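You operate a simulated robot arm through the tools that you are given. There is no shell and no other tool.

The job below is to be done with a simulated two-armed robot. You get a single attempt, and the scene is never put back.

TASK
Lock the green base, load the red barrel, put the cover on and seal it.
Fine: white slider to LOCK; the yellow seal goes on the square pad on the cover; the other barrel, the red seal, the coil and the orange base with its cover stay. Set down upright: what you pick out.

It is judged by the outcome, as a careful person would: the job done as asked, and still so three seconds after it is handed in. It fails if anything else is knocked over, pushed out of place, dropped, spilled or broken. Lids that push on must go on centred and level and be pressed home; caps that screw on are set level and turned clockwise until they are tight.

THE ROBOT
Two 6-joint arms with two-finger parallel grippers on one trunk that stands fixed in place. Base frame: the origin is at the foot of the trunk, x ahead of it, y to its left, z up; the work surface is at about z = 760. Readings come in mm, degrees, newtons and seconds.
The left shoulder is at [80, 216, 1549], the right one opposite. With the tool pointing down near the work surface each hand reaches from about 100 to 660 mm from the base axis, measured 20 degrees to its own side. Payload 3.43 kg a hand.
The tool frame of a hand sits at the grasp point between the pads (the TCP): z along the fingers, y along the line on which they close. The tips reach 30 mm beyond it. The gripper opens to 94 mm. The fingers are 28 mm wide and 10 mm thick; the gripper's body (50 by 96 mm) begins 55 mm behind the TCP.
Orientation is that of the tool frame in the base frame, as [roll, pitch, yaw] about the fixed x, y, z axes, in that order (R = Rz(yaw) Ry(pitch) Rx(roll)). With the fingers straight down and closing along the base's y, the tool's x points along the base's -x, its y along +y and its z along -z.

THE INTERFACE
- The arms move only by the tool send_rows. It takes "left_series", "right_series" or both (then of equal length, played together; a hand with none holds still); each is one flat list of numbers, 7 for each row, row after row: the gripper command, from -1 (shut) to 1 (fully open), values between in proportion, then the shift along the tool's x, y, z in mm, then the turn, a rotation vector about the tool's x, y, z in degrees. In form: [jaw, tx, ty, tz, wx, wy, wz, jaw, tx, ty, tz, wx, wy, wz, ...]. A call has 1 to 20 rows; each row is the pose to reach, as a shift and turn from the pose commanded when the call began, along the tool's axes at that moment. Each row takes 0.2 s and may step no farther than 50 mm and 8.6 degrees from the row before; otherwise, or with a gripper value out of range, the whole call is refused. A pose out of reach is approached as far as the arm can. The call stops where the force on the tool passes 40 N (or 10 N more than at its start, if that is more) or the arm is blocked; 0.2 s more then pass. The fingers move at their own pace (about 72 mm/s each) and stop on an object; they squeeze with about 39 N. The grip force told is the motor's: it shows also when the fingers shut on nothing. Time passes only in rows, and 0.2 s behind the last, so rows that repeat a pose let the fingers close. The reply holds the time, the measured pose of the TCP, the force on the tool along the base axes, the opening and the grip force, in the units named above and with some noise, with the torque about the TCP (base axes, N m) and any sound that the robot's microphone picked up.
- Cameras (640 x 400 px; columns grow to the right, rows downward): "scene" is now at [105, 9, 1703]; the picture's right is [0.11, -0.99, 0.00], its down [-0.78, -0.09, -0.61] and it looks along [0.61, 0.07, -0.79] (base axes); focal length 343 px, centre (320, 200). "left" rides on the left gripper at [76, -14, -102] in its tool frame; the picture's right is [0.18, 0.98, 0.00], its down [-0.75, 0.14, -0.64] and it looks along [-0.63, 0.12, 0.77] (tool axes); focal length 243 px, centre (320, 200). "right" rides on the right gripper at [76, 14, -103] in its tool frame; the picture's right is [-0.18, 0.98, 0.00], its down [-0.75, -0.14, -0.64] and it looks along [-0.63, -0.12, 0.77] (tool axes); focal length 243 px, centre (320, 200). There is no depth. A picture from a camera that has moved, and an enlarged one, comes with that camera's place and axes in the base frame and with its lens.
- camera(camera): a new picture of that camera. No time passes.
- slide_trunk(by): slides the trunk up (or, below 0, down) by that many mm; the arms and the scene camera ride with it, the base frame stays. It gives what a move gives, with no picture.
- aim_head(pan, tilt): turns the head with the scene camera to pan (to the left, within 86 degrees either way) and tilt (down, from -29 to 69), counted from straight ahead of the robot. It gives what a move gives.
- inspect(camera, box): a new picture of the part [left, top, right, bottom] of that camera's present view, enlarged. No time passes.
- job_done(): hands the job in; it is judged then, once.

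Places have to be worked out from the pictures, the camera data and where the tool is seen. Open the grippers and draw the arms clear of the work before you hand the job in, unless the task says otherwise.

The tools are called after "Emit:" as a command line: name --argument value ..., lists and objects as JSON in quotes. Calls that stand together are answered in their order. send_rows: Moves the arms, as the interface text tells. Its arguments: {"type":"object","properties":{"left_series":{"type":"array","items":{"type":"number"}},"right_series":{"type":"array","items":{"type":"number"}}},"required":[]} The other tools are called the same way: slide_trunk (by) moves the trunk up or down; aim_head (pan, tilt) turns the head that bears the scene camera; camera (camera) takes a picture; inspect (camera, box) takes an enlarged picture of a part of a camera's view; job_done () hands the job in.

At the start:

```text
time: 0.0
left_tool_pos: [466.8, 356.1, 984.8]
left_tool_rot: [-180.0, 0.1, -179.9]
left_contact_force: [-0.2, -0.2, -0.5]
left_wrist_torque: [-0.03, 0.02, 0.0]
left_finger_gap: 93.8
left_gripper_force: 0.0
right_tool_pos: [626.0, -177.7, 984.7]
right_tool_rot: [-180.0, 0.0, -180.0]
right_contact_force: [0.6, 0.6, -0.6]
right_wrist_torque: [-0.02, -0.01, 0.01]
right_finger_gap: 94.0
right_gripper_force: 0.1
trunk travel left (down, up): [-778.0, 62.0]
head pan, tilt (commanded): [6.5, 52.0]
```

scene: 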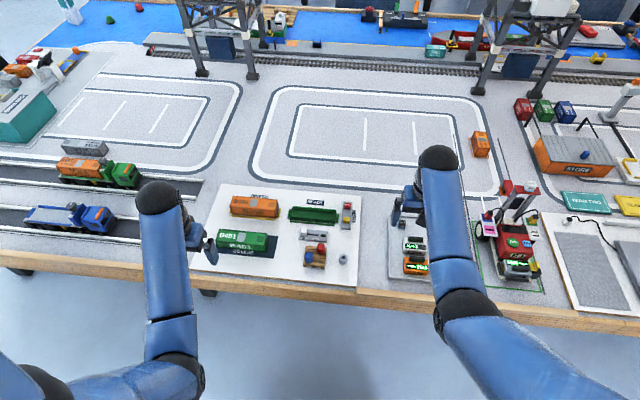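
right: 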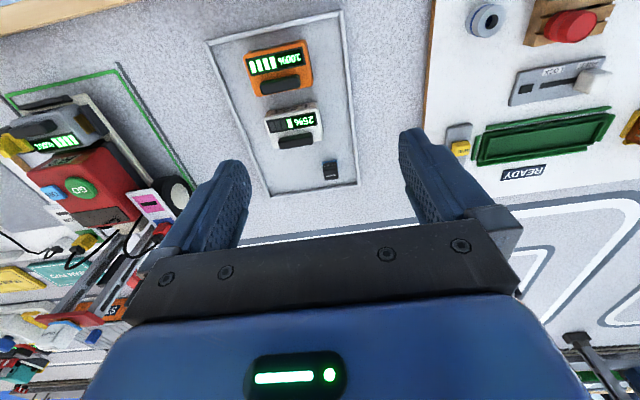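
left: 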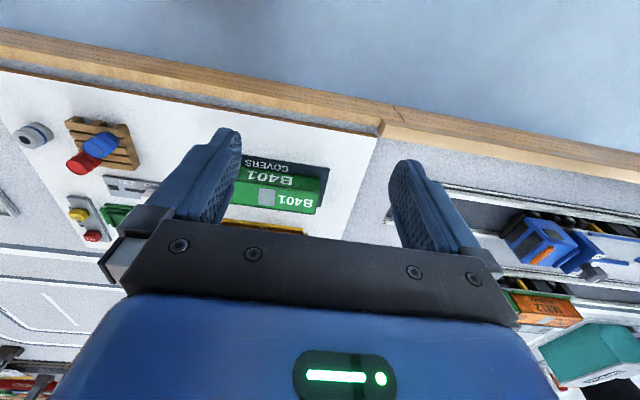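

I start by enlarging the white board with the bases, covers, barrels and slider to learn the layout.

Emit:
inspect --camera "scene" --box '[190, 170, 370, 290]'

Emit:
inspect --camera "right" --box '[420, 0, 640, 200]'

Emit:
inspect --camera "left" --box '[0, 60, 400, 260]'

```text
3.33 times, centred on (280, 230) of scene
camera zoom: at [105.0, 9.0, 1703.0], right [0.11, -0.99, 0.0], down [-0.78, -0.09, -0.61], along [0.61, 0.07, -0.79], focal length 1143 px, centre (453, 100)
```

zoom: 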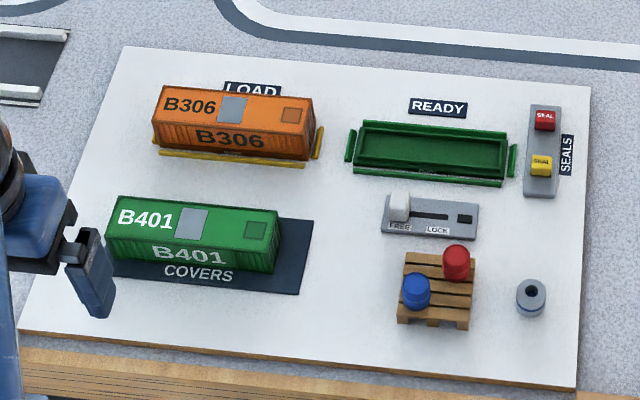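

```text
2.00 times, centred on (530, 100) of right
camera zoom: at [552.2, -164.3, 1085.9], right [0.18, 0.98, 0.0], down [0.75, -0.14, 0.64], along [0.63, -0.12, -0.77], focal length 485 px, centre (-100, 400)
```

zoom: 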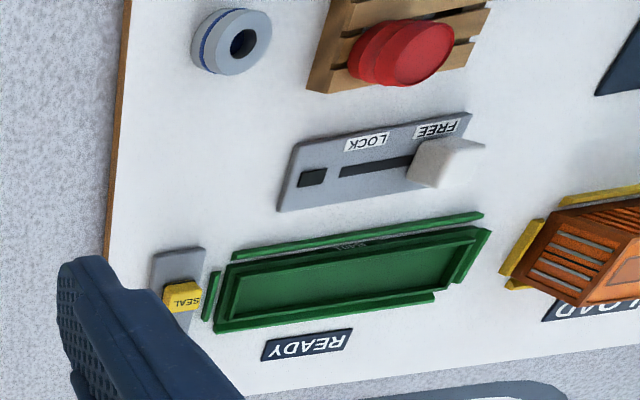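

```text
1.60 times, centred on (200, 160) of left
camera zoom: at [390.6, 342.3, 1087.2], right [-0.18, 0.98, 0.0], down [0.75, 0.14, 0.64], along [0.63, 0.12, -0.77], focal length 388 px, centre (512, 264)
```

zoom: 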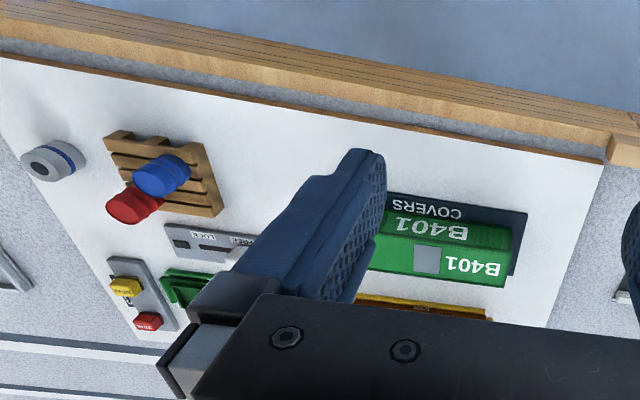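

The board with the green base, slider, pallet and seals lies about x 590–790, y 0–310, which is beyond the normal reach of 660 mm. I raise both hands 320 mm, so that I can then lower the trunk to gain reach and see better.

Emit:
send_rows --left_series '[1, 0, 0, -40, 0, 0, 0, 1, 0, 0, -80, 0, 0, 0, 1, 0, 0, -120, 0, 0, 0, 1, 0, 0, -160, 0, 0, 0, 1, 0, 0, -200, 0, 0, 0, 1, 0, 0, -240, 0, 0, 0, 1, 0, 0, -280, 0, 0, 0, 1, 0, 0, -320, 0, 0, 0, 1, 0, 0, -320, 0, 0, 0]' --right_series '[1, 0, 0, -40, 0, 0, 0, 1, 0, 0, -80, 0, 0, 0, 1, 0, 0, -120, 0, 0, 0, 1, 0, 0, -160, 0, 0, 0, 1, 0, 0, -200, 0, 0, 0, 1, 0, 0, -240, 0, 0, 0, 1, 0, 0, -280, 0, 0, 0, 1, 0, 0, -320, 0, 0, 0, 1, 0, 0, -320, 0, 0, 0]'

```text
time: 2.0
left_tool_pos: [602.2, 400.5, 1078.8]
left_tool_rot: [-180.0, 0.0, 179.9]
left_contact_force: [0.3, -0.6, 0.0]
left_wrist_torque: [-0.01, -0.01, -0.01]
left_finger_gap: 94.1
left_gripper_force: 0.0
left hand out of reach, approached as far as the arm can: row 1, 2, 3, 4, 5, 6, 7, 8, 9
right_tool_pos: [738.9, -169.3, 1273.1]
right_tool_rot: [179.9, 0.0, -180.0]
right_contact_force: [0.0, 0.3, 0.4]
right_wrist_torque: [-0.02, 0.0, 0.05]
right_finger_gap: 94.0
right_gripper_force: 0.1
right hand out of reach, approached as far as the arm can: row 3, 4, 5, 6, 7, 8, 9
trunk travel left (down, up): [-778.0, 62.0]
head pan, tilt (commanded): [6.5, 52.0]
```

Both arms were pushed outward as they rose (left now at [602,400,1079], right at [739,-169,1273]). I lower the trunk by 150 mm, which keeps the left tips about 900, well above the table objects.

Emit:
slide_trunk --by -150

Emit:
camera --camera "scene"

Emit:
camera --camera "left"

Emit:
camera --camera "right"

```text
time: 3.8
left_tool_pos: [602.4, 401.8, 928.6]
left_tool_rot: [-179.9, 0.0, -179.9]
left_contact_force: [0.6, -0.2, 1.3]
left_wrist_torque: [0.01, 0.03, 0.01]
left_finger_gap: 93.8
left_gripper_force: 0.0
right_tool_pos: [739.3, -169.6, 1124.0]
right_tool_rot: [179.9, -0.1, -180.0]
right_contact_force: [0.3, -0.4, -0.9]
right_wrist_torque: [0.04, 0.02, -0.04]
right_finger_gap: 94.0
right_gripper_force: 0.0
trunk travel left (down, up): [-628.0, 212.0]
head pan, tilt (commanded): [6.5, 52.0]
```

```text
taken
camera scene: at [105.1, 9.1, 1553.1], right [0.11, -0.99, 0.0], down [-0.78, -0.09, -0.61], along [0.61, 0.07, -0.79], focal length 343 px, centre (320, 200)
```

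scene: 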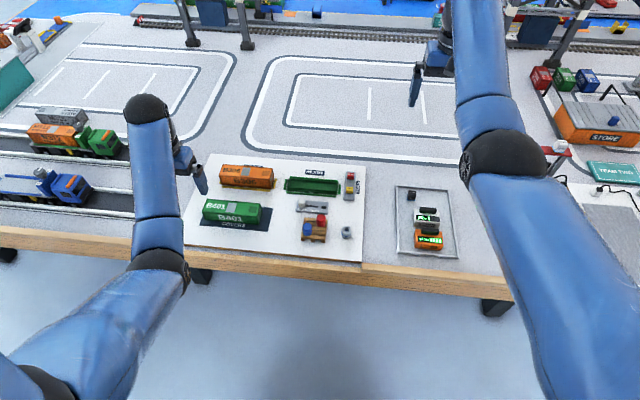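

```text
taken
camera left: at [525.5, 386.3, 1031.7], right [-0.18, 0.98, 0.0], down [0.75, 0.14, 0.64], along [0.63, 0.12, -0.77], focal length 243 px, centre (320, 200)
```

left: 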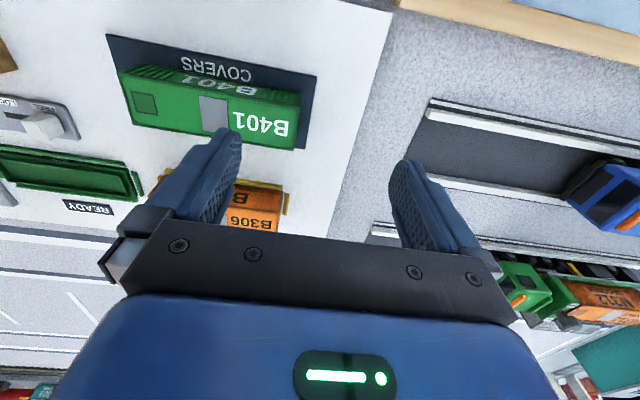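

```text
taken
camera right: at [664.1, -155.3, 1225.2], right [0.18, 0.98, 0.0], down [0.75, -0.14, 0.64], along [0.63, -0.12, -0.77], focal length 243 px, centre (320, 200)
```

right: 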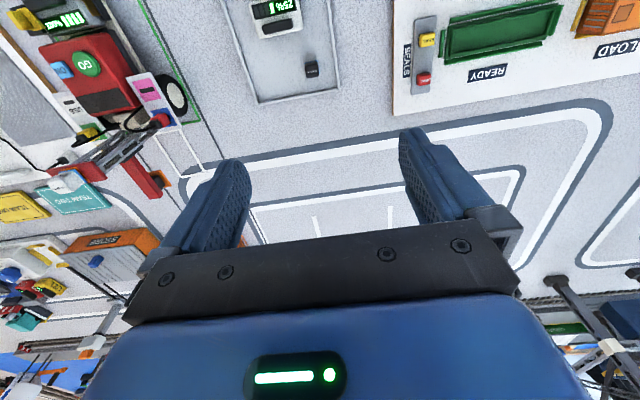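

I take an enlarged look through the left camera at the cover and the green base and slider to pin down their places.

Emit:
inspect --camera "left" --box '[0, 0, 360, 240]'

Emit:
inspect --camera "scene" --box '[180, 145, 370, 265]'

Emit:
inspect --camera "right" --box '[380, 0, 640, 130]'

```text
1.67 times, centred on (180, 120) of left
camera zoom: at [525.5, 386.3, 1031.7], right [-0.18, 0.98, 0.0], down [0.75, 0.14, 0.64], along [0.63, 0.12, -0.77], focal length 404 px, centre (553, 333)
```

zoom: 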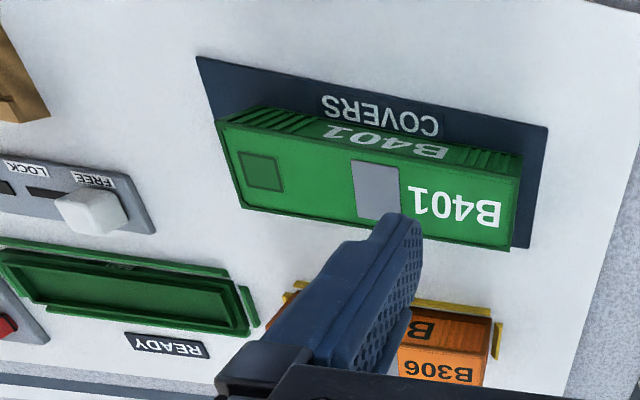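

```text
3.33 times, centred on (275, 205) of scene
camera zoom: at [105.1, 9.1, 1553.1], right [0.11, -0.99, 0.0], down [-0.78, -0.09, -0.61], along [0.61, 0.07, -0.79], focal length 1143 px, centre (470, 183)
```

zoom: 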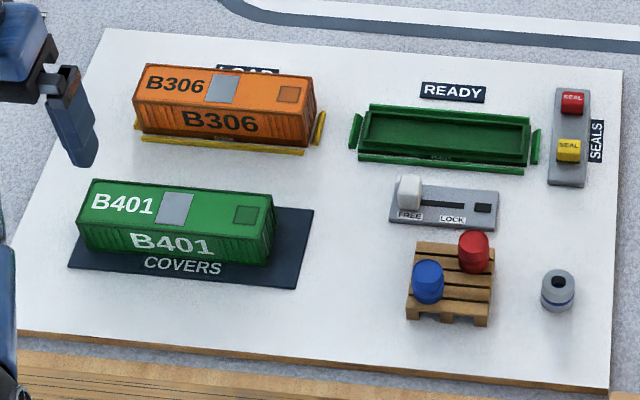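

```text
2.46 times, centred on (510, 65) of right
camera zoom: at [664.1, -155.3, 1225.2], right [0.18, 0.98, 0.0], down [0.75, -0.14, 0.64], along [0.63, -0.12, -0.77], focal length 597 px, centre (-148, 532)
```

zoom: 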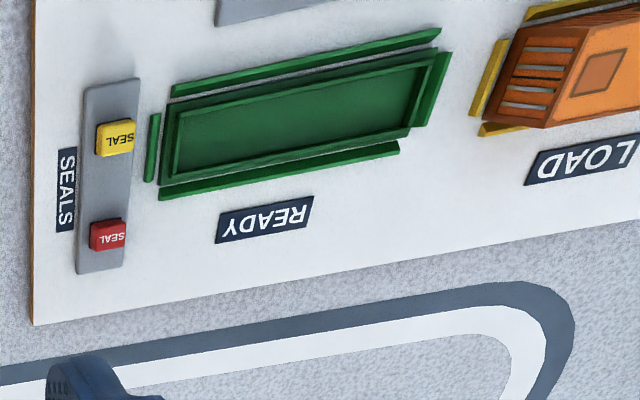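

Next I test how the left hand responds after being clamped: a move toward the board centre at a safe height (tips stay ~900+).

Emit:
send_rows --left_series '[1, -5, -20, 0, 0, 0, 0, 1, -5, -20, 0, 0, 0, 0]'

```text
time: 4.3
left_tool_pos: [606.9, 382.5, 927.5]
left_tool_rot: [179.9, 0.2, 179.9]
left_contact_force: [-0.8, -0.3, 1.0]
left_wrist_torque: [-0.02, 0.0, 0.02]
left_finger_gap: 93.9
left_gripper_force: 0.1
right_tool_pos: [738.7, -169.1, 1124.0]
right_tool_rot: [-179.9, 0.0, -180.0]
right_contact_force: [-0.5, 0.0, 0.0]
right_wrist_torque: [0.02, -0.01, -0.02]
right_finger_gap: 94.1
right_gripper_force: 0.0
trunk travel left (down, up): [-628.0, 212.0]
head pan, tilt (commanded): [6.5, 52.0]
```

The command frame follows the true pose. I move the left hand over the area between cover and slider (about y = 200) for a close view, height kept.

Emit:
send_rows --left_series '[1, -5, -30, -5, 0, 0, 0, 1, -10, -65, -10, 0, 0, 0, 1, -15, -100, -15, 0, 0, 0, 1, -20, -135, -20, 0, 0, 0, 1, -25, -170, -25, 0, 0, 0, 1, -25, -180, -25, 0, 0, 0, 1, -25, -180, -25, 0, 0, 0]'

Emit:
camera --camera "left"

Emit:
camera --camera "scene"

```text
time: 6.0
left_tool_pos: [644.7, 200.6, 939.7]
left_tool_rot: [180.0, 0.1, -179.9]
left_contact_force: [0.4, 0.6, -0.4]
left_wrist_torque: [0.02, 0.02, 0.02]
left_finger_gap: 93.9
left_gripper_force: 0.1
left hand out of reach, approached as far as the arm can: row 1, 2, 3, 4, 5, 6, 7
right_tool_pos: [740.5, -169.2, 1123.4]
right_tool_rot: [-180.0, 0.0, 180.0]
right_contact_force: [-0.2, 0.1, 0.0]
right_wrist_torque: [0.0, 0.01, 0.0]
right_finger_gap: 94.3
right_gripper_force: 0.0
trunk travel left (down, up): [-628.0, 212.0]
head pan, tilt (commanded): [6.5, 52.0]
```

```text
taken
camera left: at [568.5, 185.4, 1042.8], right [-0.18, 0.98, 0.0], down [0.75, 0.14, 0.64], along [0.63, 0.12, -0.77], focal length 243 px, centre (320, 200)
```

left: 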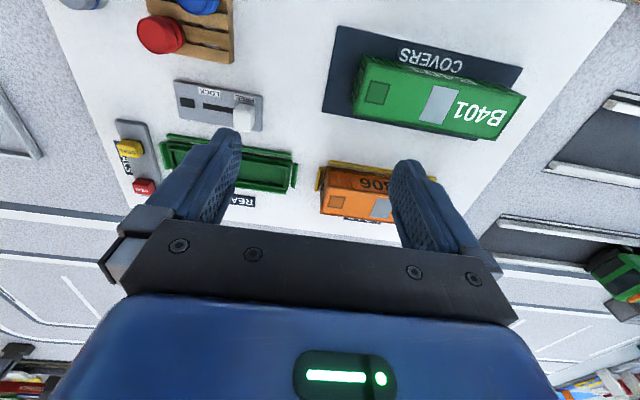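

```text
taken
camera scene: at [105.3, 9.4, 1553.0], right [0.11, -0.99, 0.0], down [-0.78, -0.09, -0.61], along [0.61, 0.07, -0.79], focal length 343 px, centre (320, 200)
```

scene: 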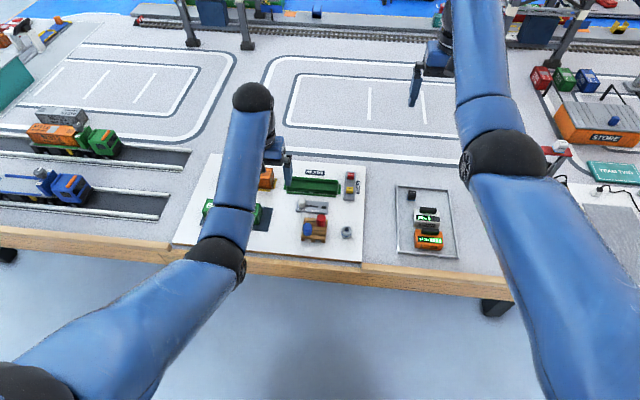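

The left hand's inner reach limit shows at this trunk height, which is fine. I enlarge the left view of the whole board to locate the items.

Emit:
inspect --camera "left" --box '[40, 0, 320, 220]'

Emit:
inspect --camera "left" --box '[300, 0, 560, 200]'

Emit:
inspect --camera "scene" --box '[270, 160, 370, 250]'

```text
1.82 times, centred on (180, 110) of left
camera zoom: at [568.5, 185.4, 1042.8], right [-0.18, 0.98, 0.0], down [0.75, 0.14, 0.64], along [0.63, 0.12, -0.77], focal length 441 px, centre (574, 364)
```

zoom: 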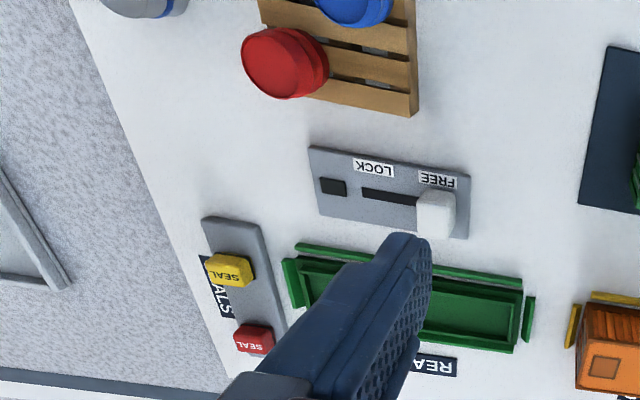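

```text
2.00 times, centred on (430, 100) of left
camera zoom: at [568.5, 185.4, 1042.8], right [-0.18, 0.98, 0.0], down [0.75, 0.14, 0.64], along [0.63, 0.12, -0.77], focal length 485 px, centre (100, 400)
```

zoom: 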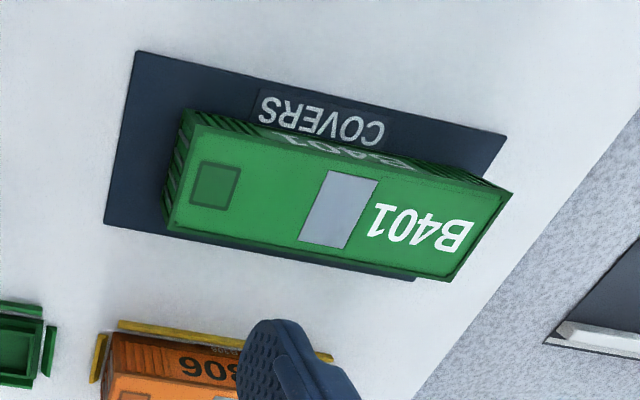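

```text
4.44 times, centred on (320, 205) of scene
camera zoom: at [105.3, 9.4, 1553.0], right [0.11, -0.99, 0.0], down [-0.78, -0.09, -0.61], along [0.61, 0.07, -0.79], focal length 1524 px, centre (320, 178)
```

zoom: 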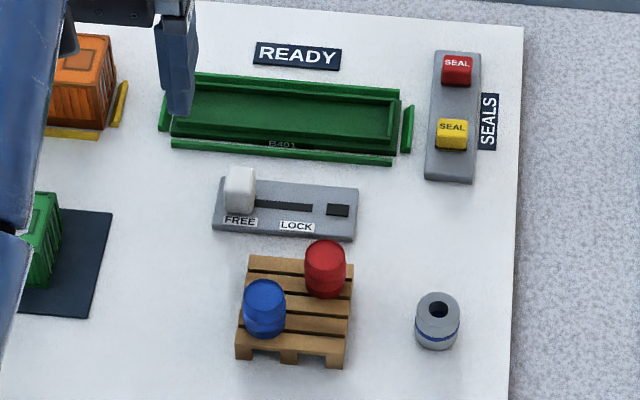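

The bordered dark-green square near the cover's −y end is the square pad (the grey patch is a rectangle), and the orange unit shows the cover needs no turning. I judge the white knob to be near (680, 127) and move the left hand above it, tips at ~830, jaws half open, for a closer look.

Emit:
send_rows --left_series '[0, -12, -25, 10, 0, 0, 0, 0, -25, -50, 30, 0, 0, 0, 0, -35, -73, 55, 0, 0, 0, 0, -35, -73, 80, 0, 0, 0, 0, -35, -73, 80, 0, 0, 0]'

Emit:
camera --camera "left"

Emit:
inspect --camera "scene" --box '[270, 160, 370, 250]'

```text
time: 7.2
left_tool_pos: [678.2, 130.1, 861.5]
left_tool_rot: [180.0, 0.1, -180.0]
left_contact_force: [-0.9, 0.3, 0.3]
left_wrist_torque: [0.01, 0.03, 0.0]
left_finger_gap: 46.8
left_gripper_force: 0.1
right_tool_pos: [739.5, -168.8, 1123.0]
right_tool_rot: [-180.0, 0.0, -180.0]
right_contact_force: [0.0, -0.4, 0.2]
right_wrist_torque: [0.03, -0.02, 0.01]
right_finger_gap: 93.7
right_gripper_force: 0.0
trunk travel left (down, up): [-628.0, 212.0]
head pan, tilt (commanded): [6.5, 52.0]
```

```text
taken
camera left: at [602.4, 113.6, 963.8], right [-0.18, 0.98, 0.0], down [0.75, 0.14, 0.64], along [0.63, 0.12, -0.77], focal length 243 px, centre (320, 200)
```

left: 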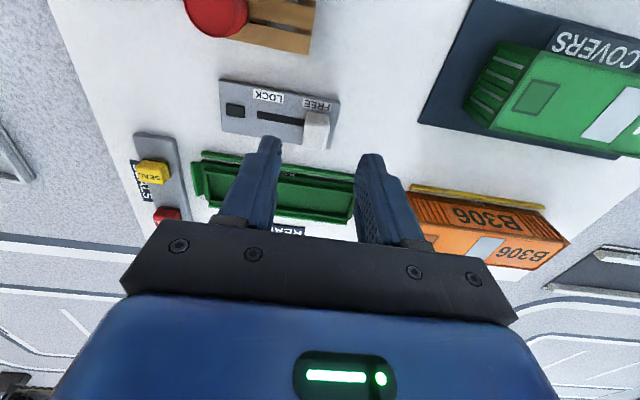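

```text
4.44 times, centred on (320, 205) of scene
camera zoom: at [105.1, 9.1, 1553.0], right [0.11, -0.99, 0.0], down [-0.78, -0.09, -0.61], along [0.61, 0.07, -0.79], focal length 1524 px, centre (320, 178)
```

zoom: 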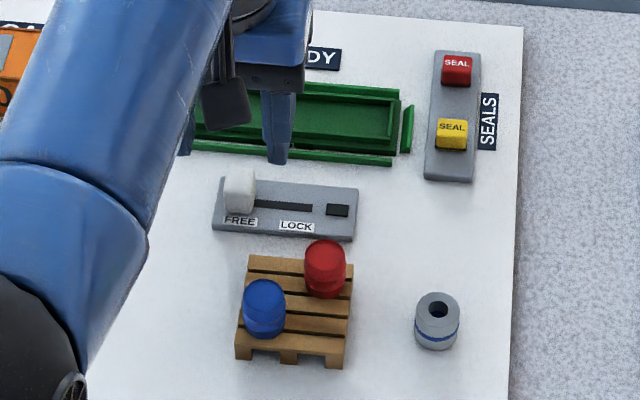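

The knob sits a bit nearer to me than the gripper. I enlarge the left view around slider and base.

Emit:
inspect --camera "left" --box '[180, 60, 380, 200]'

Emit:
inspect --camera "left" --box '[400, 0, 640, 160]'

```text
2.86 times, centred on (280, 130) of left
camera zoom: at [602.4, 113.6, 963.8], right [-0.18, 0.98, 0.0], down [0.75, 0.14, 0.64], along [0.63, 0.12, -0.77], focal length 693 px, centre (434, 400)
```

zoom: 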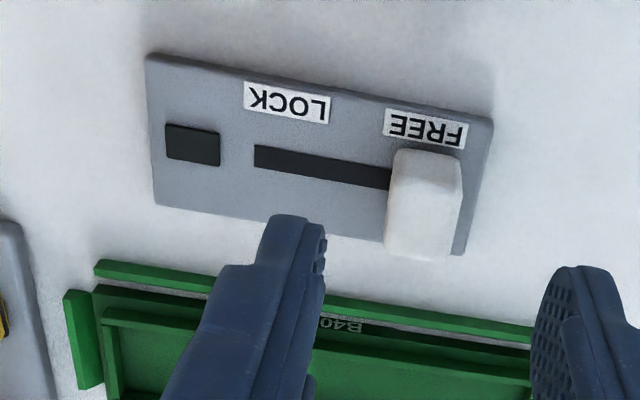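

```text
2.50 times, centred on (520, 80) of left
camera zoom: at [602.4, 113.6, 963.8], right [-0.18, 0.98, 0.0], down [0.75, 0.14, 0.64], along [0.63, 0.12, -0.77], focal length 606 px, centre (-180, 500)
```

zoom: 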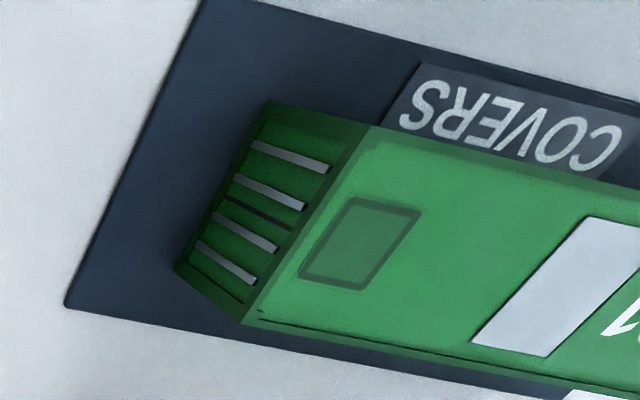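

From two left-camera views I get the slider plate top at z≈771 and the knob centre at about (682, 125), ~17 mm wide. I lower the half-open fingers around it, stopping with the tips about 5 mm above the plate.

Emit:
send_rows --left_series '[0, -3.6, -2.6, 0, 0, 0, 0, 0, -3.6, -2.6, 20, 0, 0, 0, 0, -3.6, -2.6, 40, 0, 0, 0, 0, -3.6, -2.6, 50, 0, 0, 0, 0, -3.6, -2.6, 55, 0, 0, 0, 0, -3.6, -2.6, 55, 0, 0, 0]'

Emit:
camera --camera "left"

Emit:
inspect --camera "scene" --box '[270, 160, 370, 250]'

```text
time: 8.6
left_tool_pos: [682.6, 125.3, 807.2]
left_tool_rot: [-180.0, 0.2, -180.0]
left_contact_force: [0.2, 0.4, 8.5]
left_wrist_torque: [-0.21, 0.14, 0.04]
left_finger_gap: 46.2
left_gripper_force: 0.1
right_tool_pos: [738.7, -169.4, 1125.0]
right_tool_rot: [180.0, 0.0, 179.9]
right_contact_force: [0.0, -0.7, -0.1]
right_wrist_torque: [0.03, 0.0, -0.04]
right_finger_gap: 93.9
right_gripper_force: 0.0
trunk travel left (down, up): [-628.0, 212.0]
head pan, tilt (commanded): [6.5, 52.0]
```

```text
taken
camera left: at [605.7, 110.2, 910.8], right [-0.18, 0.98, 0.0], down [0.75, 0.14, 0.64], along [0.63, 0.12, -0.77], focal length 243 px, centre (320, 200)
```

left: 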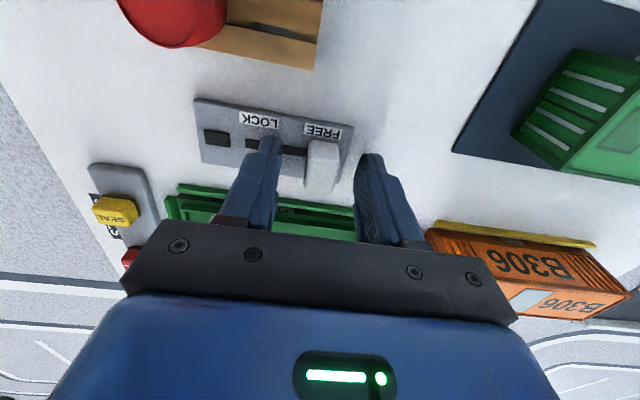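

```text
4.44 times, centred on (320, 205) of scene
camera zoom: at [103.9, 8.9, 1553.3], right [0.11, -0.99, 0.0], down [-0.78, -0.09, -0.62], along [0.61, 0.07, -0.79], focal length 1524 px, centre (320, 178)
```

zoom: 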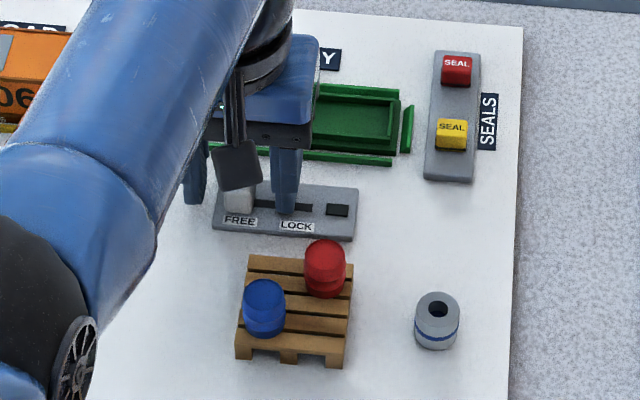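

A light 8.5 N touch shows the tips rest on the plate, so its top is at about 778. I lift 2.5 mm, close on the knob, and then check.

Emit:
send_rows --left_series '[0, 0, 0, -2.5, 0, 0, 0, -0.5, 0, 0, -2.5, 0, 0, 0, -1, 0, 0, -2.5, 0, 0, 0, -1, 0, 0, -2.5, 0, 0, 0, -1, 0, 0, -2.5, 0, 0, 0]'

Emit:
inspect --camera "left" --box '[180, 80, 460, 260]'

```text
time: 9.8
left_tool_pos: [682.7, 125.3, 809.0]
left_tool_rot: [180.0, -0.1, 179.9]
left_contact_force: [-1.7, 0.6, -3.7]
left_wrist_torque: [-0.02, -0.3, 0.01]
left_finger_gap: 16.7
left_gripper_force: 45.4
right_tool_pos: [739.9, -168.6, 1123.6]
right_tool_rot: [-180.0, -0.1, -180.0]
right_contact_force: [0.4, -0.1, -0.3]
right_wrist_torque: [-0.01, -0.01, 0.0]
right_finger_gap: 94.2
right_gripper_force: 0.0
trunk travel left (down, up): [-628.0, 212.0]
head pan, tilt (commanded): [6.5, 52.0]
```

```text
2.22 times, centred on (320, 170) of left
camera zoom: at [605.7, 110.3, 911.1], right [-0.18, 0.98, 0.0], down [0.75, 0.14, 0.64], along [0.63, 0.12, -0.77], focal length 539 px, centre (320, 267)
```

zoom: 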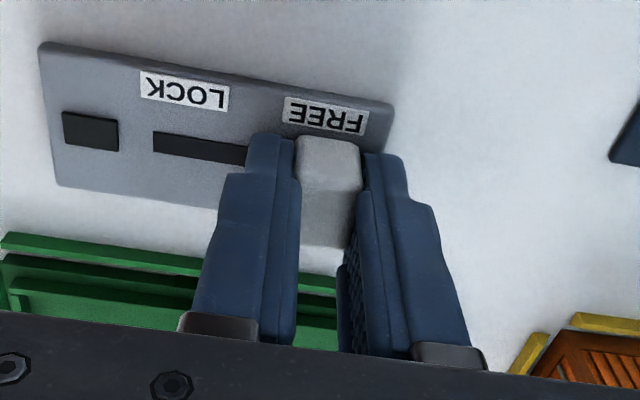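

The knob is gripped (16.7 mm wide). I slide it toward LOCK (−y) in small steps, 36 mm.

Emit:
send_rows --left_series '[-1, 0, -4, 0, 0, 0, 0, -1, 0, -8, 0, 0, 0, 0, -1, 0, -12, 0, 0, 0, 0, -1, 0, -16, 0, 0, 0, 0, -1, 0, -20, 0, 0, 0, 0, -1, 0, -24, 0, 0, 0, 0, -1, 0, -28, 0, 0, 0, 0, -1, 0, -32, 0, 0, 0, 0, -1, 0, -35, 0, 0, 0, 0, -1, 0, -36, 0, 0, 0, 0]'

Emit:
inspect --camera "left" --box '[180, 80, 460, 260]'

Emit:
inspect --camera "scene" --box '[270, 160, 370, 250]'

```text
time: 11.9
left_tool_pos: [681.8, 88.6, 807.8]
left_tool_rot: [179.9, 0.0, -180.0]
left_contact_force: [-6.7, -1.4, -6.6]
left_wrist_torque: [0.02, -0.33, 0.01]
left_finger_gap: 16.9
left_gripper_force: 44.7
right_tool_pos: [739.9, -168.8, 1124.8]
right_tool_rot: [-179.9, -0.1, 180.0]
right_contact_force: [-0.7, 0.4, 0.7]
right_wrist_torque: [0.03, -0.01, 0.02]
right_finger_gap: 94.3
right_gripper_force: 0.0
trunk travel left (down, up): [-628.0, 212.0]
head pan, tilt (commanded): [6.5, 52.0]
```

```text
2.22 times, centred on (320, 170) of left
camera zoom: at [605.6, 74.4, 911.1], right [-0.18, 0.98, 0.0], down [0.75, 0.14, 0.64], along [0.63, 0.12, -0.77], focal length 539 px, centre (320, 267)
```

zoom: 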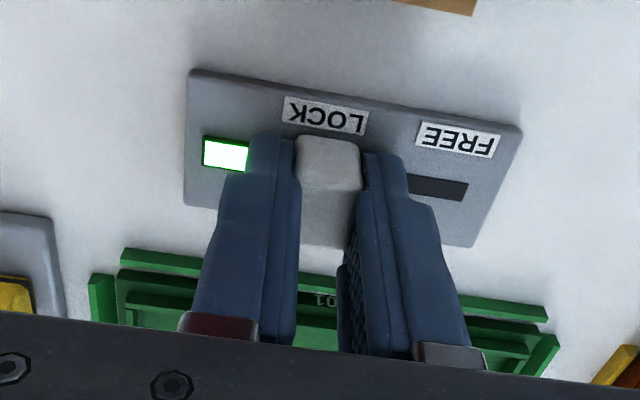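

```text
4.44 times, centred on (320, 205) of scene
camera zoom: at [104.7, 9.2, 1553.0], right [0.11, -0.99, 0.0], down [-0.78, -0.09, -0.62], along [0.61, 0.07, -0.79], focal length 1524 px, centre (320, 178)
```

zoom: 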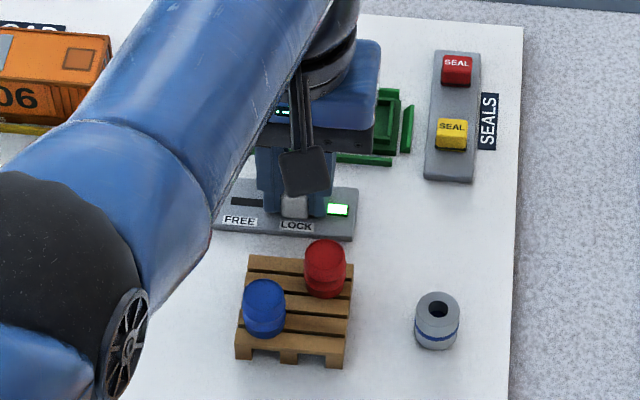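

The indicator has lit green and the knob sits at LOCK. I nudge it a further few mm to be sure it is at the end of its travel, watching the force.

Emit:
send_rows --left_series '[-1, 0, -1, 0, 0, 0, 0, -1, 0, -2, 0, 0, 0, 0, -1, 0, -3, 0, 0, 0, 0]'

```text
time: 12.8
left_tool_pos: [682.5, 86.6, 808.3]
left_tool_rot: [-179.9, -0.1, 180.0]
left_contact_force: [-7.2, -0.1, -12.3]
left_wrist_torque: [-0.02, -0.53, -0.01]
left_finger_gap: 16.6
left_gripper_force: 45.2
right_tool_pos: [740.1, -168.1, 1122.5]
right_tool_rot: [-179.9, -0.1, -179.9]
right_contact_force: [-0.5, -1.3, 0.2]
right_wrist_torque: [0.02, -0.03, 0.04]
right_finger_gap: 93.8
right_gripper_force: 0.0
trunk travel left (down, up): [-628.0, 212.0]
head pan, tilt (commanded): [6.5, 52.0]
```

The knob still moves freely with no end stop felt; I look before deciding to go on.

Emit:
send_rows --left_series '[-1, 0, -1, 0, 0, 0, 0, -1, 0, -2, 0, 0, 0, 0, -1, 0, -3, 0, 0, 0, 0]'

Emit:
inspect --camera "left" --box '[180, 80, 460, 260]'

```text
time: 13.6
left_tool_pos: [682.5, 84.6, 808.5]
left_tool_rot: [-180.0, -0.1, -179.9]
left_contact_force: [-8.0, 4.5, -12.2]
left_wrist_torque: [0.1, 0.13, -0.08]
left_finger_gap: 16.5
left_gripper_force: 45.4
right_tool_pos: [741.3, -167.7, 1123.4]
right_tool_rot: [-179.8, -0.1, 180.0]
right_contact_force: [-0.3, 0.1, 0.5]
right_wrist_torque: [0.03, 0.01, -0.01]
right_finger_gap: 93.9
right_gripper_force: 0.0
trunk travel left (down, up): [-628.0, 212.0]
head pan, tilt (commanded): [6.5, 52.0]
```

```text
2.22 times, centred on (320, 170) of left
camera zoom: at [605.8, 69.8, 911.3], right [-0.19, 0.98, 0.0], down [0.75, 0.14, 0.64], along [0.63, 0.12, -0.77], focal length 539 px, centre (320, 267)
```

zoom: 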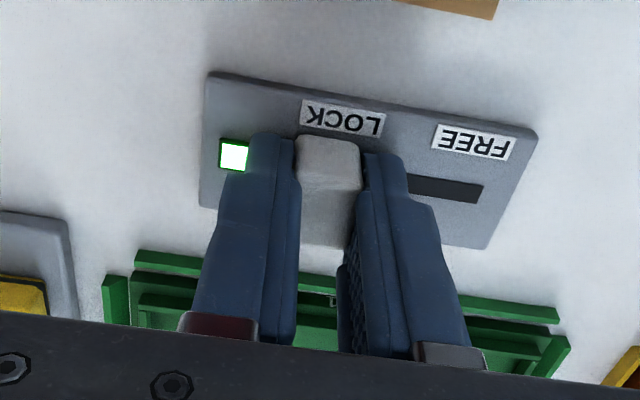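

A 4.5 N resistance now shows the end of travel at y≈85, with the light green. I open the jaws and lift off.

Emit:
send_rows --left_series '[-0.3, 0, 0, 0, 0, 0, 0, 0, 0, 0, 0, 0, 0, 0, 0, 0, 0, -2, 0, 0, 0, 0, 0, 0, -20, 0, 0, 0, 0, 0, 0, -50, 0, 0, 0, 0, 0, 0, -50, 0, 0, 0]'

Emit:
camera --camera "left"

Emit:
inspect --camera "scene" --box '[270, 160, 370, 250]'

```text
time: 14.9
left_tool_pos: [683.2, 82.7, 858.9]
left_tool_rot: [179.9, 0.1, 179.9]
left_contact_force: [0.1, -0.1, -0.1]
left_wrist_torque: [0.02, -0.02, -0.03]
left_finger_gap: 47.2
left_gripper_force: 0.0
right_tool_pos: [738.5, -169.6, 1124.0]
right_tool_rot: [-179.9, 0.0, 179.9]
right_contact_force: [-0.6, 0.4, 0.8]
right_wrist_torque: [-0.01, -0.02, 0.01]
right_finger_gap: 93.8
right_gripper_force: 0.2
trunk travel left (down, up): [-628.0, 212.0]
head pan, tilt (commanded): [6.5, 52.0]
```

```text
taken
camera left: at [606.6, 68.9, 961.0], right [-0.18, 0.98, 0.0], down [0.75, 0.14, 0.64], along [0.63, 0.12, -0.77], focal length 243 px, centre (320, 200)
```

left: 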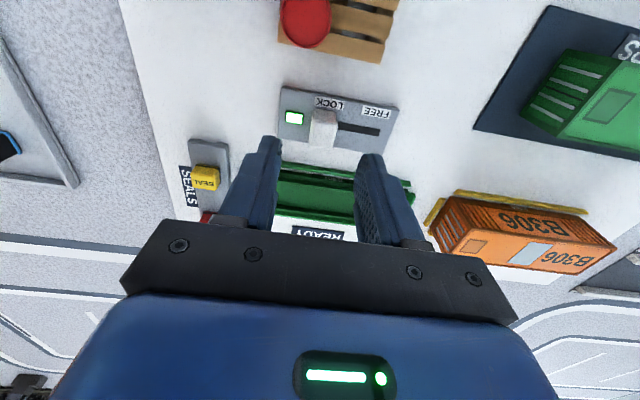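

```text
4.44 times, centred on (320, 205) of scene
camera zoom: at [105.4, 9.0, 1553.0], right [0.11, -0.99, 0.0], down [-0.78, -0.09, -0.61], along [0.61, 0.07, -0.79], focal length 1524 px, centre (320, 178)
```

zoom: 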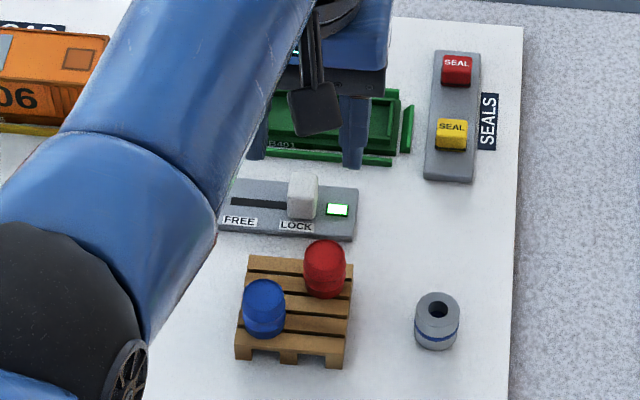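

The slider is at LOCK. Next is the red barrel, which I judge near (614, 65) with the blue one at about (582, 95); I bring the left hand back a bit and higher (tips 850) to view the pallet.

Emit:
send_rows --left_series '[0, 0, 0, -20, 0, 0, 0, 0, 20, -4, -20, 0, 0, 0, 0, 43, -8, -20, 0, 0, 0, 0, 43, -8, -20, 0, 0, 0]'

Emit:
camera --camera "left"

Emit:
inspect --camera "left" --box '[200, 0, 440, 180]'

```text
time: 15.9
left_tool_pos: [636.8, 76.1, 877.6]
left_tool_rot: [-180.0, 0.0, 179.9]
left_contact_force: [-0.7, -1.2, 0.6]
left_wrist_torque: [-0.01, 0.02, 0.01]
left_finger_gap: 47.2
left_gripper_force: 0.1
right_tool_pos: [740.0, -168.7, 1123.2]
right_tool_rot: [180.0, 0.0, -180.0]
right_contact_force: [0.9, 0.4, -0.1]
right_wrist_torque: [0.0, -0.02, 0.0]
right_finger_gap: 94.0
right_gripper_force: 0.0
trunk travel left (down, up): [-628.0, 212.0]
head pan, tilt (commanded): [6.5, 52.0]
```

```text
taken
camera left: at [561.2, 60.6, 981.5], right [-0.18, 0.98, 0.0], down [0.75, 0.14, 0.64], along [0.63, 0.12, -0.77], focal length 243 px, centre (320, 200)
```

left: 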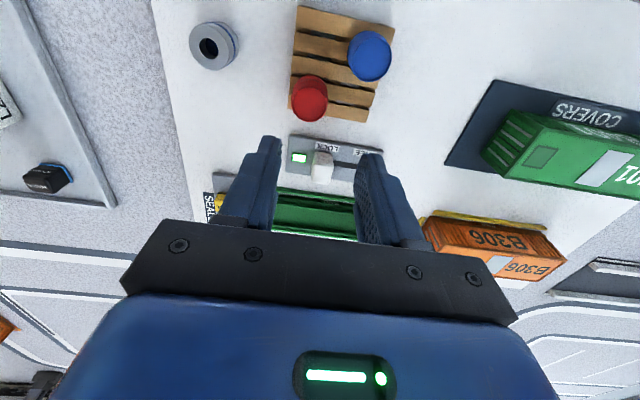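

```text
2.22 times, centred on (320, 90) of left
camera zoom: at [561.2, 60.6, 981.5], right [-0.18, 0.98, 0.0], down [0.75, 0.14, 0.64], along [0.63, 0.12, -0.77], focal length 539 px, centre (320, 444)
```

zoom: 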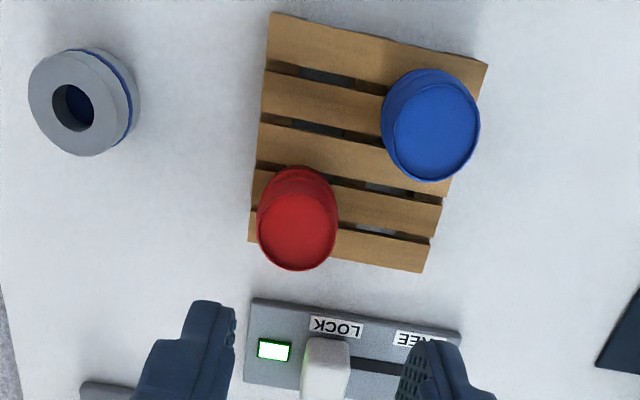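

Red barrel: top at about (614, 64, 825), ~23 mm wide, pallet top at z≈787; blue is at (582, 94). I turn the left hand 45° so the fingers pass clear of the blue barrel and centre it above the red one.

Emit:
send_rows --left_series '[0, 4, -2, 0, 0, 0, 7.5, 0, 8, -4, 0, 0, 0, 15, 0, 12, -6, 0, 0, 0, 22.5, 0, 16, -8, 0, 0, 0, 30, 0, 20, -10, 0, 0, 0, 37.5, 0, 23.3, -11, 0, 0, 0, 45, 0, 23.3, -11, 0, 0, 0, 45]'

Emit:
camera --camera "left"

Emit:
inspect --camera "scene" --box '[270, 160, 370, 250]'

```text
time: 17.6
left_tool_pos: [615.3, 64.0, 878.2]
left_tool_rot: [-180.0, 0.0, 134.9]
left_contact_force: [0.1, 0.1, -0.1]
left_wrist_torque: [0.01, -0.03, 0.01]
left_finger_gap: 47.3
left_gripper_force: 0.0
right_tool_pos: [739.8, -169.1, 1123.0]
right_tool_rot: [-180.0, 0.0, -180.0]
right_contact_force: [0.5, 0.0, -0.7]
right_wrist_torque: [-0.01, 0.0, 0.01]
right_finger_gap: 93.8
right_gripper_force: 0.0
trunk travel left (down, up): [-628.0, 212.0]
head pan, tilt (commanded): [6.5, 52.0]
```

```text
taken
camera left: at [551.5, 108.0, 982.0], right [0.57, 0.82, 0.0], down [0.63, -0.43, 0.64], along [0.53, -0.36, -0.77], focal length 243 px, centre (320, 200)
```

left: 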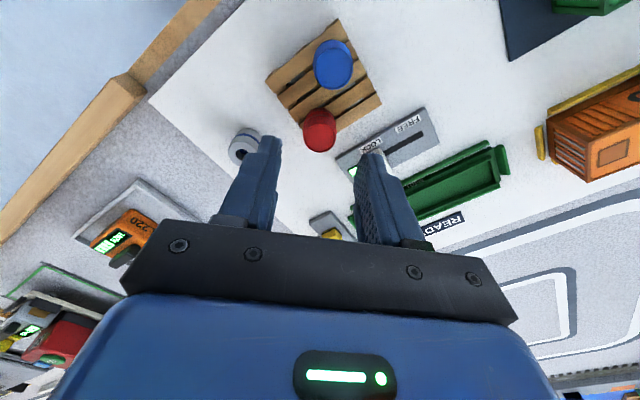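

```text
4.44 times, centred on (320, 205) of scene
camera zoom: at [105.2, 9.0, 1553.0], right [0.11, -0.99, 0.0], down [-0.78, -0.09, -0.61], along [0.61, 0.07, -0.79], focal length 1524 px, centre (320, 178)
```

zoom: 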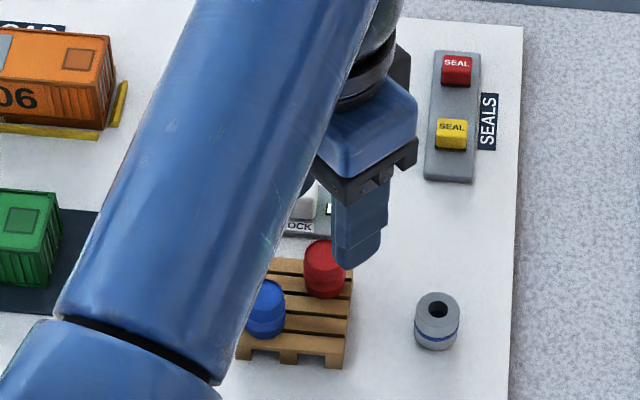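

Two views agree: the red barrel is at (614, 64) and the gripper is centred over it. I descend to TCP z≈823 (tips a few mm above the pallet) and close.

Emit:
send_rows --left_series '[0, 0.8, 0.8, 15, 0, 0, 0, 0, 0.8, 0.8, 30, 0, 0, 0, 0, 0.8, 0.8, 42, 0, 0, 0, 0, 0.8, 0.8, 50, 0, 0, 0, 0, 0.8, 0.8, 56, 0, 0, 0, 0, 0.8, 0.8, 56, 0, 0, 0]'

Emit:
camera --camera "left"

Emit:
inspect --camera "scene" --box '[270, 160, 370, 250]'

```text
time: 18.9
left_tool_pos: [616.7, 64.3, 823.4]
left_tool_rot: [180.0, 0.0, 134.9]
left_contact_force: [0.1, -0.1, 0.4]
left_wrist_torque: [0.0, -0.02, -0.03]
left_finger_gap: 47.1
left_gripper_force: 0.0
right_tool_pos: [738.6, -168.3, 1123.6]
right_tool_rot: [179.9, -0.1, 179.8]
right_contact_force: [-0.3, 0.5, -0.8]
right_wrist_torque: [0.03, 0.0, 0.0]
right_finger_gap: 93.8
right_gripper_force: 0.0
trunk travel left (down, up): [-628.0, 212.0]
head pan, tilt (commanded): [6.5, 52.0]
```

```text
taken
camera left: at [551.8, 108.8, 926.1], right [0.56, 0.83, 0.0], down [0.63, -0.43, 0.64], along [0.53, -0.36, -0.77], focal length 243 px, centre (320, 200)
```

left: 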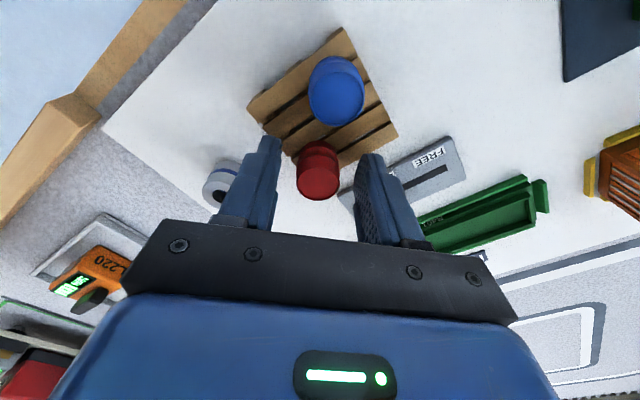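

```text
4.44 times, centred on (320, 205) of scene
camera zoom: at [105.2, 8.9, 1553.0], right [0.11, -0.99, 0.0], down [-0.78, -0.09, -0.61], along [0.61, 0.07, -0.79], focal length 1524 px, centre (320, 178)
```

zoom: 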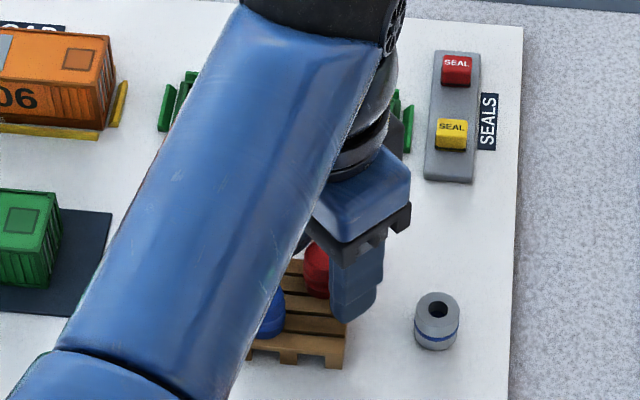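

The red barrel is squarely between the fingers with no contact. I close the jaws on it.

Emit:
send_rows --left_series '[-0.3, 0, 0, 0, 0, 0, 0, -0.6, 0, 0, 0, 0, 0, 0, -1, 0, 0, 0, 0, 0, 0, -1, 0, 0, 0, 0, 0, 0, -1, 0, 0, 0, 0, 0, 0]'

Emit:
inspect --camera "left" --box '[200, 20, 440, 240]'

```text
time: 20.1
left_tool_pos: [615.1, 65.4, 825.2]
left_tool_rot: [-180.0, 0.0, 135.0]
left_contact_force: [-0.3, 1.0, -0.2]
left_wrist_torque: [-0.02, 0.01, -0.03]
left_finger_gap: 22.8
left_gripper_force: 39.0
right_tool_pos: [739.3, -169.4, 1123.2]
right_tool_rot: [180.0, 0.0, -179.9]
right_contact_force: [0.3, 0.9, -0.1]
right_wrist_torque: [-0.01, 0.02, 0.0]
right_finger_gap: 94.0
right_gripper_force: 0.1
trunk travel left (down, up): [-628.0, 212.0]
head pan, tilt (commanded): [6.5, 52.0]
```

```text
1.82 times, centred on (320, 130) of left
camera zoom: at [551.9, 108.9, 926.3], right [0.56, 0.83, 0.0], down [0.63, -0.43, 0.64], along [0.53, -0.36, -0.77], focal length 441 px, centre (320, 327)
```

zoom: 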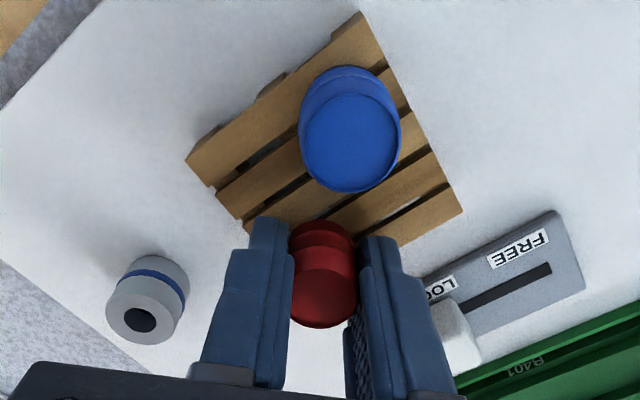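

The barrel is held (22.8 mm). I lift it straight up 55 mm.

Emit:
send_rows --left_series '[-1, 0, 0, -5, 0, 0, 0, -1, 0, 0, -15, 0, 0, 0, -1, 0, 0, -30, 0, 0, 0, -1, 0, 0, -45, 0, 0, 0, -1, 0, 0, -60, 0, 0, 0, -1, 0, 0, -60, 0, 0, 0]'

Emit:
camera --camera "left"

```text
time: 21.6
left_tool_pos: [615.8, 65.3, 882.4]
left_tool_rot: [-179.9, 0.0, 135.0]
left_contact_force: [0.2, 0.0, 0.0]
left_wrist_torque: [0.01, -0.01, 0.02]
left_finger_gap: 22.4
left_gripper_force: 38.4
right_tool_pos: [739.8, -169.0, 1122.9]
right_tool_rot: [-179.9, 0.0, -179.9]
right_contact_force: [-0.9, -0.4, -0.7]
right_wrist_torque: [0.06, 0.04, 0.02]
right_finger_gap: 93.7
right_gripper_force: 0.0
trunk travel left (down, up): [-628.0, 212.0]
head pan, tilt (commanded): [6.5, 52.0]
```

```text
taken
camera left: at [551.6, 108.2, 985.9], right [0.56, 0.83, 0.0], down [0.63, -0.43, 0.64], along [0.53, -0.36, -0.77], focal length 243 px, centre (320, 200)
```

left: 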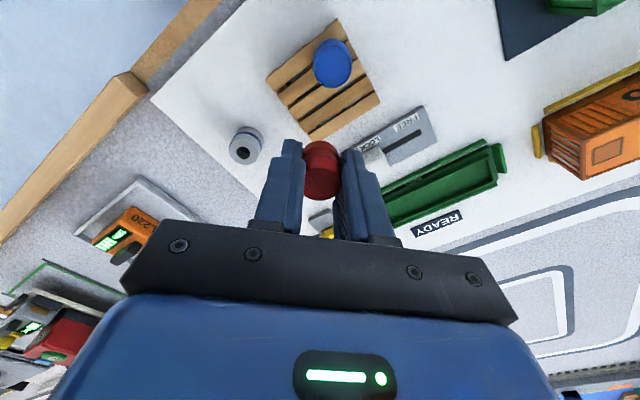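

The barrel hangs upright. I turn the hand back 45° while moving over to about (700, 110) so that I can view the green base.

Emit:
send_rows --left_series '[-1, -4.6, 15.2, 0, 0, 0, -7.5, -1, -9.2, 30.4, 0, 0, 0, -15, -1, -13.8, 45.6, 0, 0, 0, -22.5, -1, -18.4, 60.8, 0, 0, 0, -30, -1, -23, 76, 0, 0, 0, -37.5, -1, -27.6, 91.2, 0, 0, 0, -45, -1, -27.6, 91.2, 0, 0, 0, -45]'

Emit:
camera --camera "left"

Emit:
inspect --camera "scene" --box '[260, 140, 380, 240]'

```text
time: 23.1
left_tool_pos: [699.6, 111.1, 882.3]
left_tool_rot: [179.9, 0.0, -179.9]
left_contact_force: [-0.4, 0.1, 0.2]
left_wrist_torque: [0.0, 0.02, 0.0]
left_finger_gap: 22.7
left_gripper_force: 38.9
right_tool_pos: [738.6, -169.0, 1123.5]
right_tool_rot: [180.0, 0.0, -180.0]
right_contact_force: [-0.6, -0.6, -0.9]
right_wrist_torque: [-0.01, -0.03, 0.0]
right_finger_gap: 94.0
right_gripper_force: 0.1
trunk travel left (down, up): [-628.0, 212.0]
head pan, tilt (commanded): [6.5, 52.0]
```

```text
taken
camera left: at [623.1, 95.9, 985.9], right [-0.19, 0.98, 0.0], down [0.75, 0.14, 0.64], along [0.63, 0.12, -0.77], focal length 243 px, centre (320, 200)
```

left: 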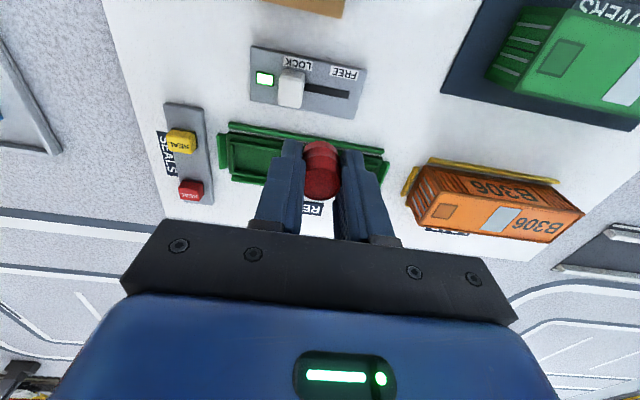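

```text
4.00 times, centred on (320, 190) of scene
camera zoom: at [105.1, 8.9, 1553.0], right [0.11, -0.99, 0.0], down [-0.78, -0.09, -0.61], along [0.61, 0.07, -0.79], focal length 1372 px, centre (320, 240)
```

zoom: 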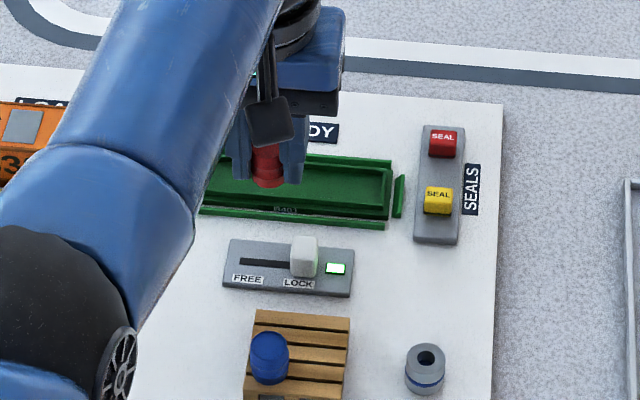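

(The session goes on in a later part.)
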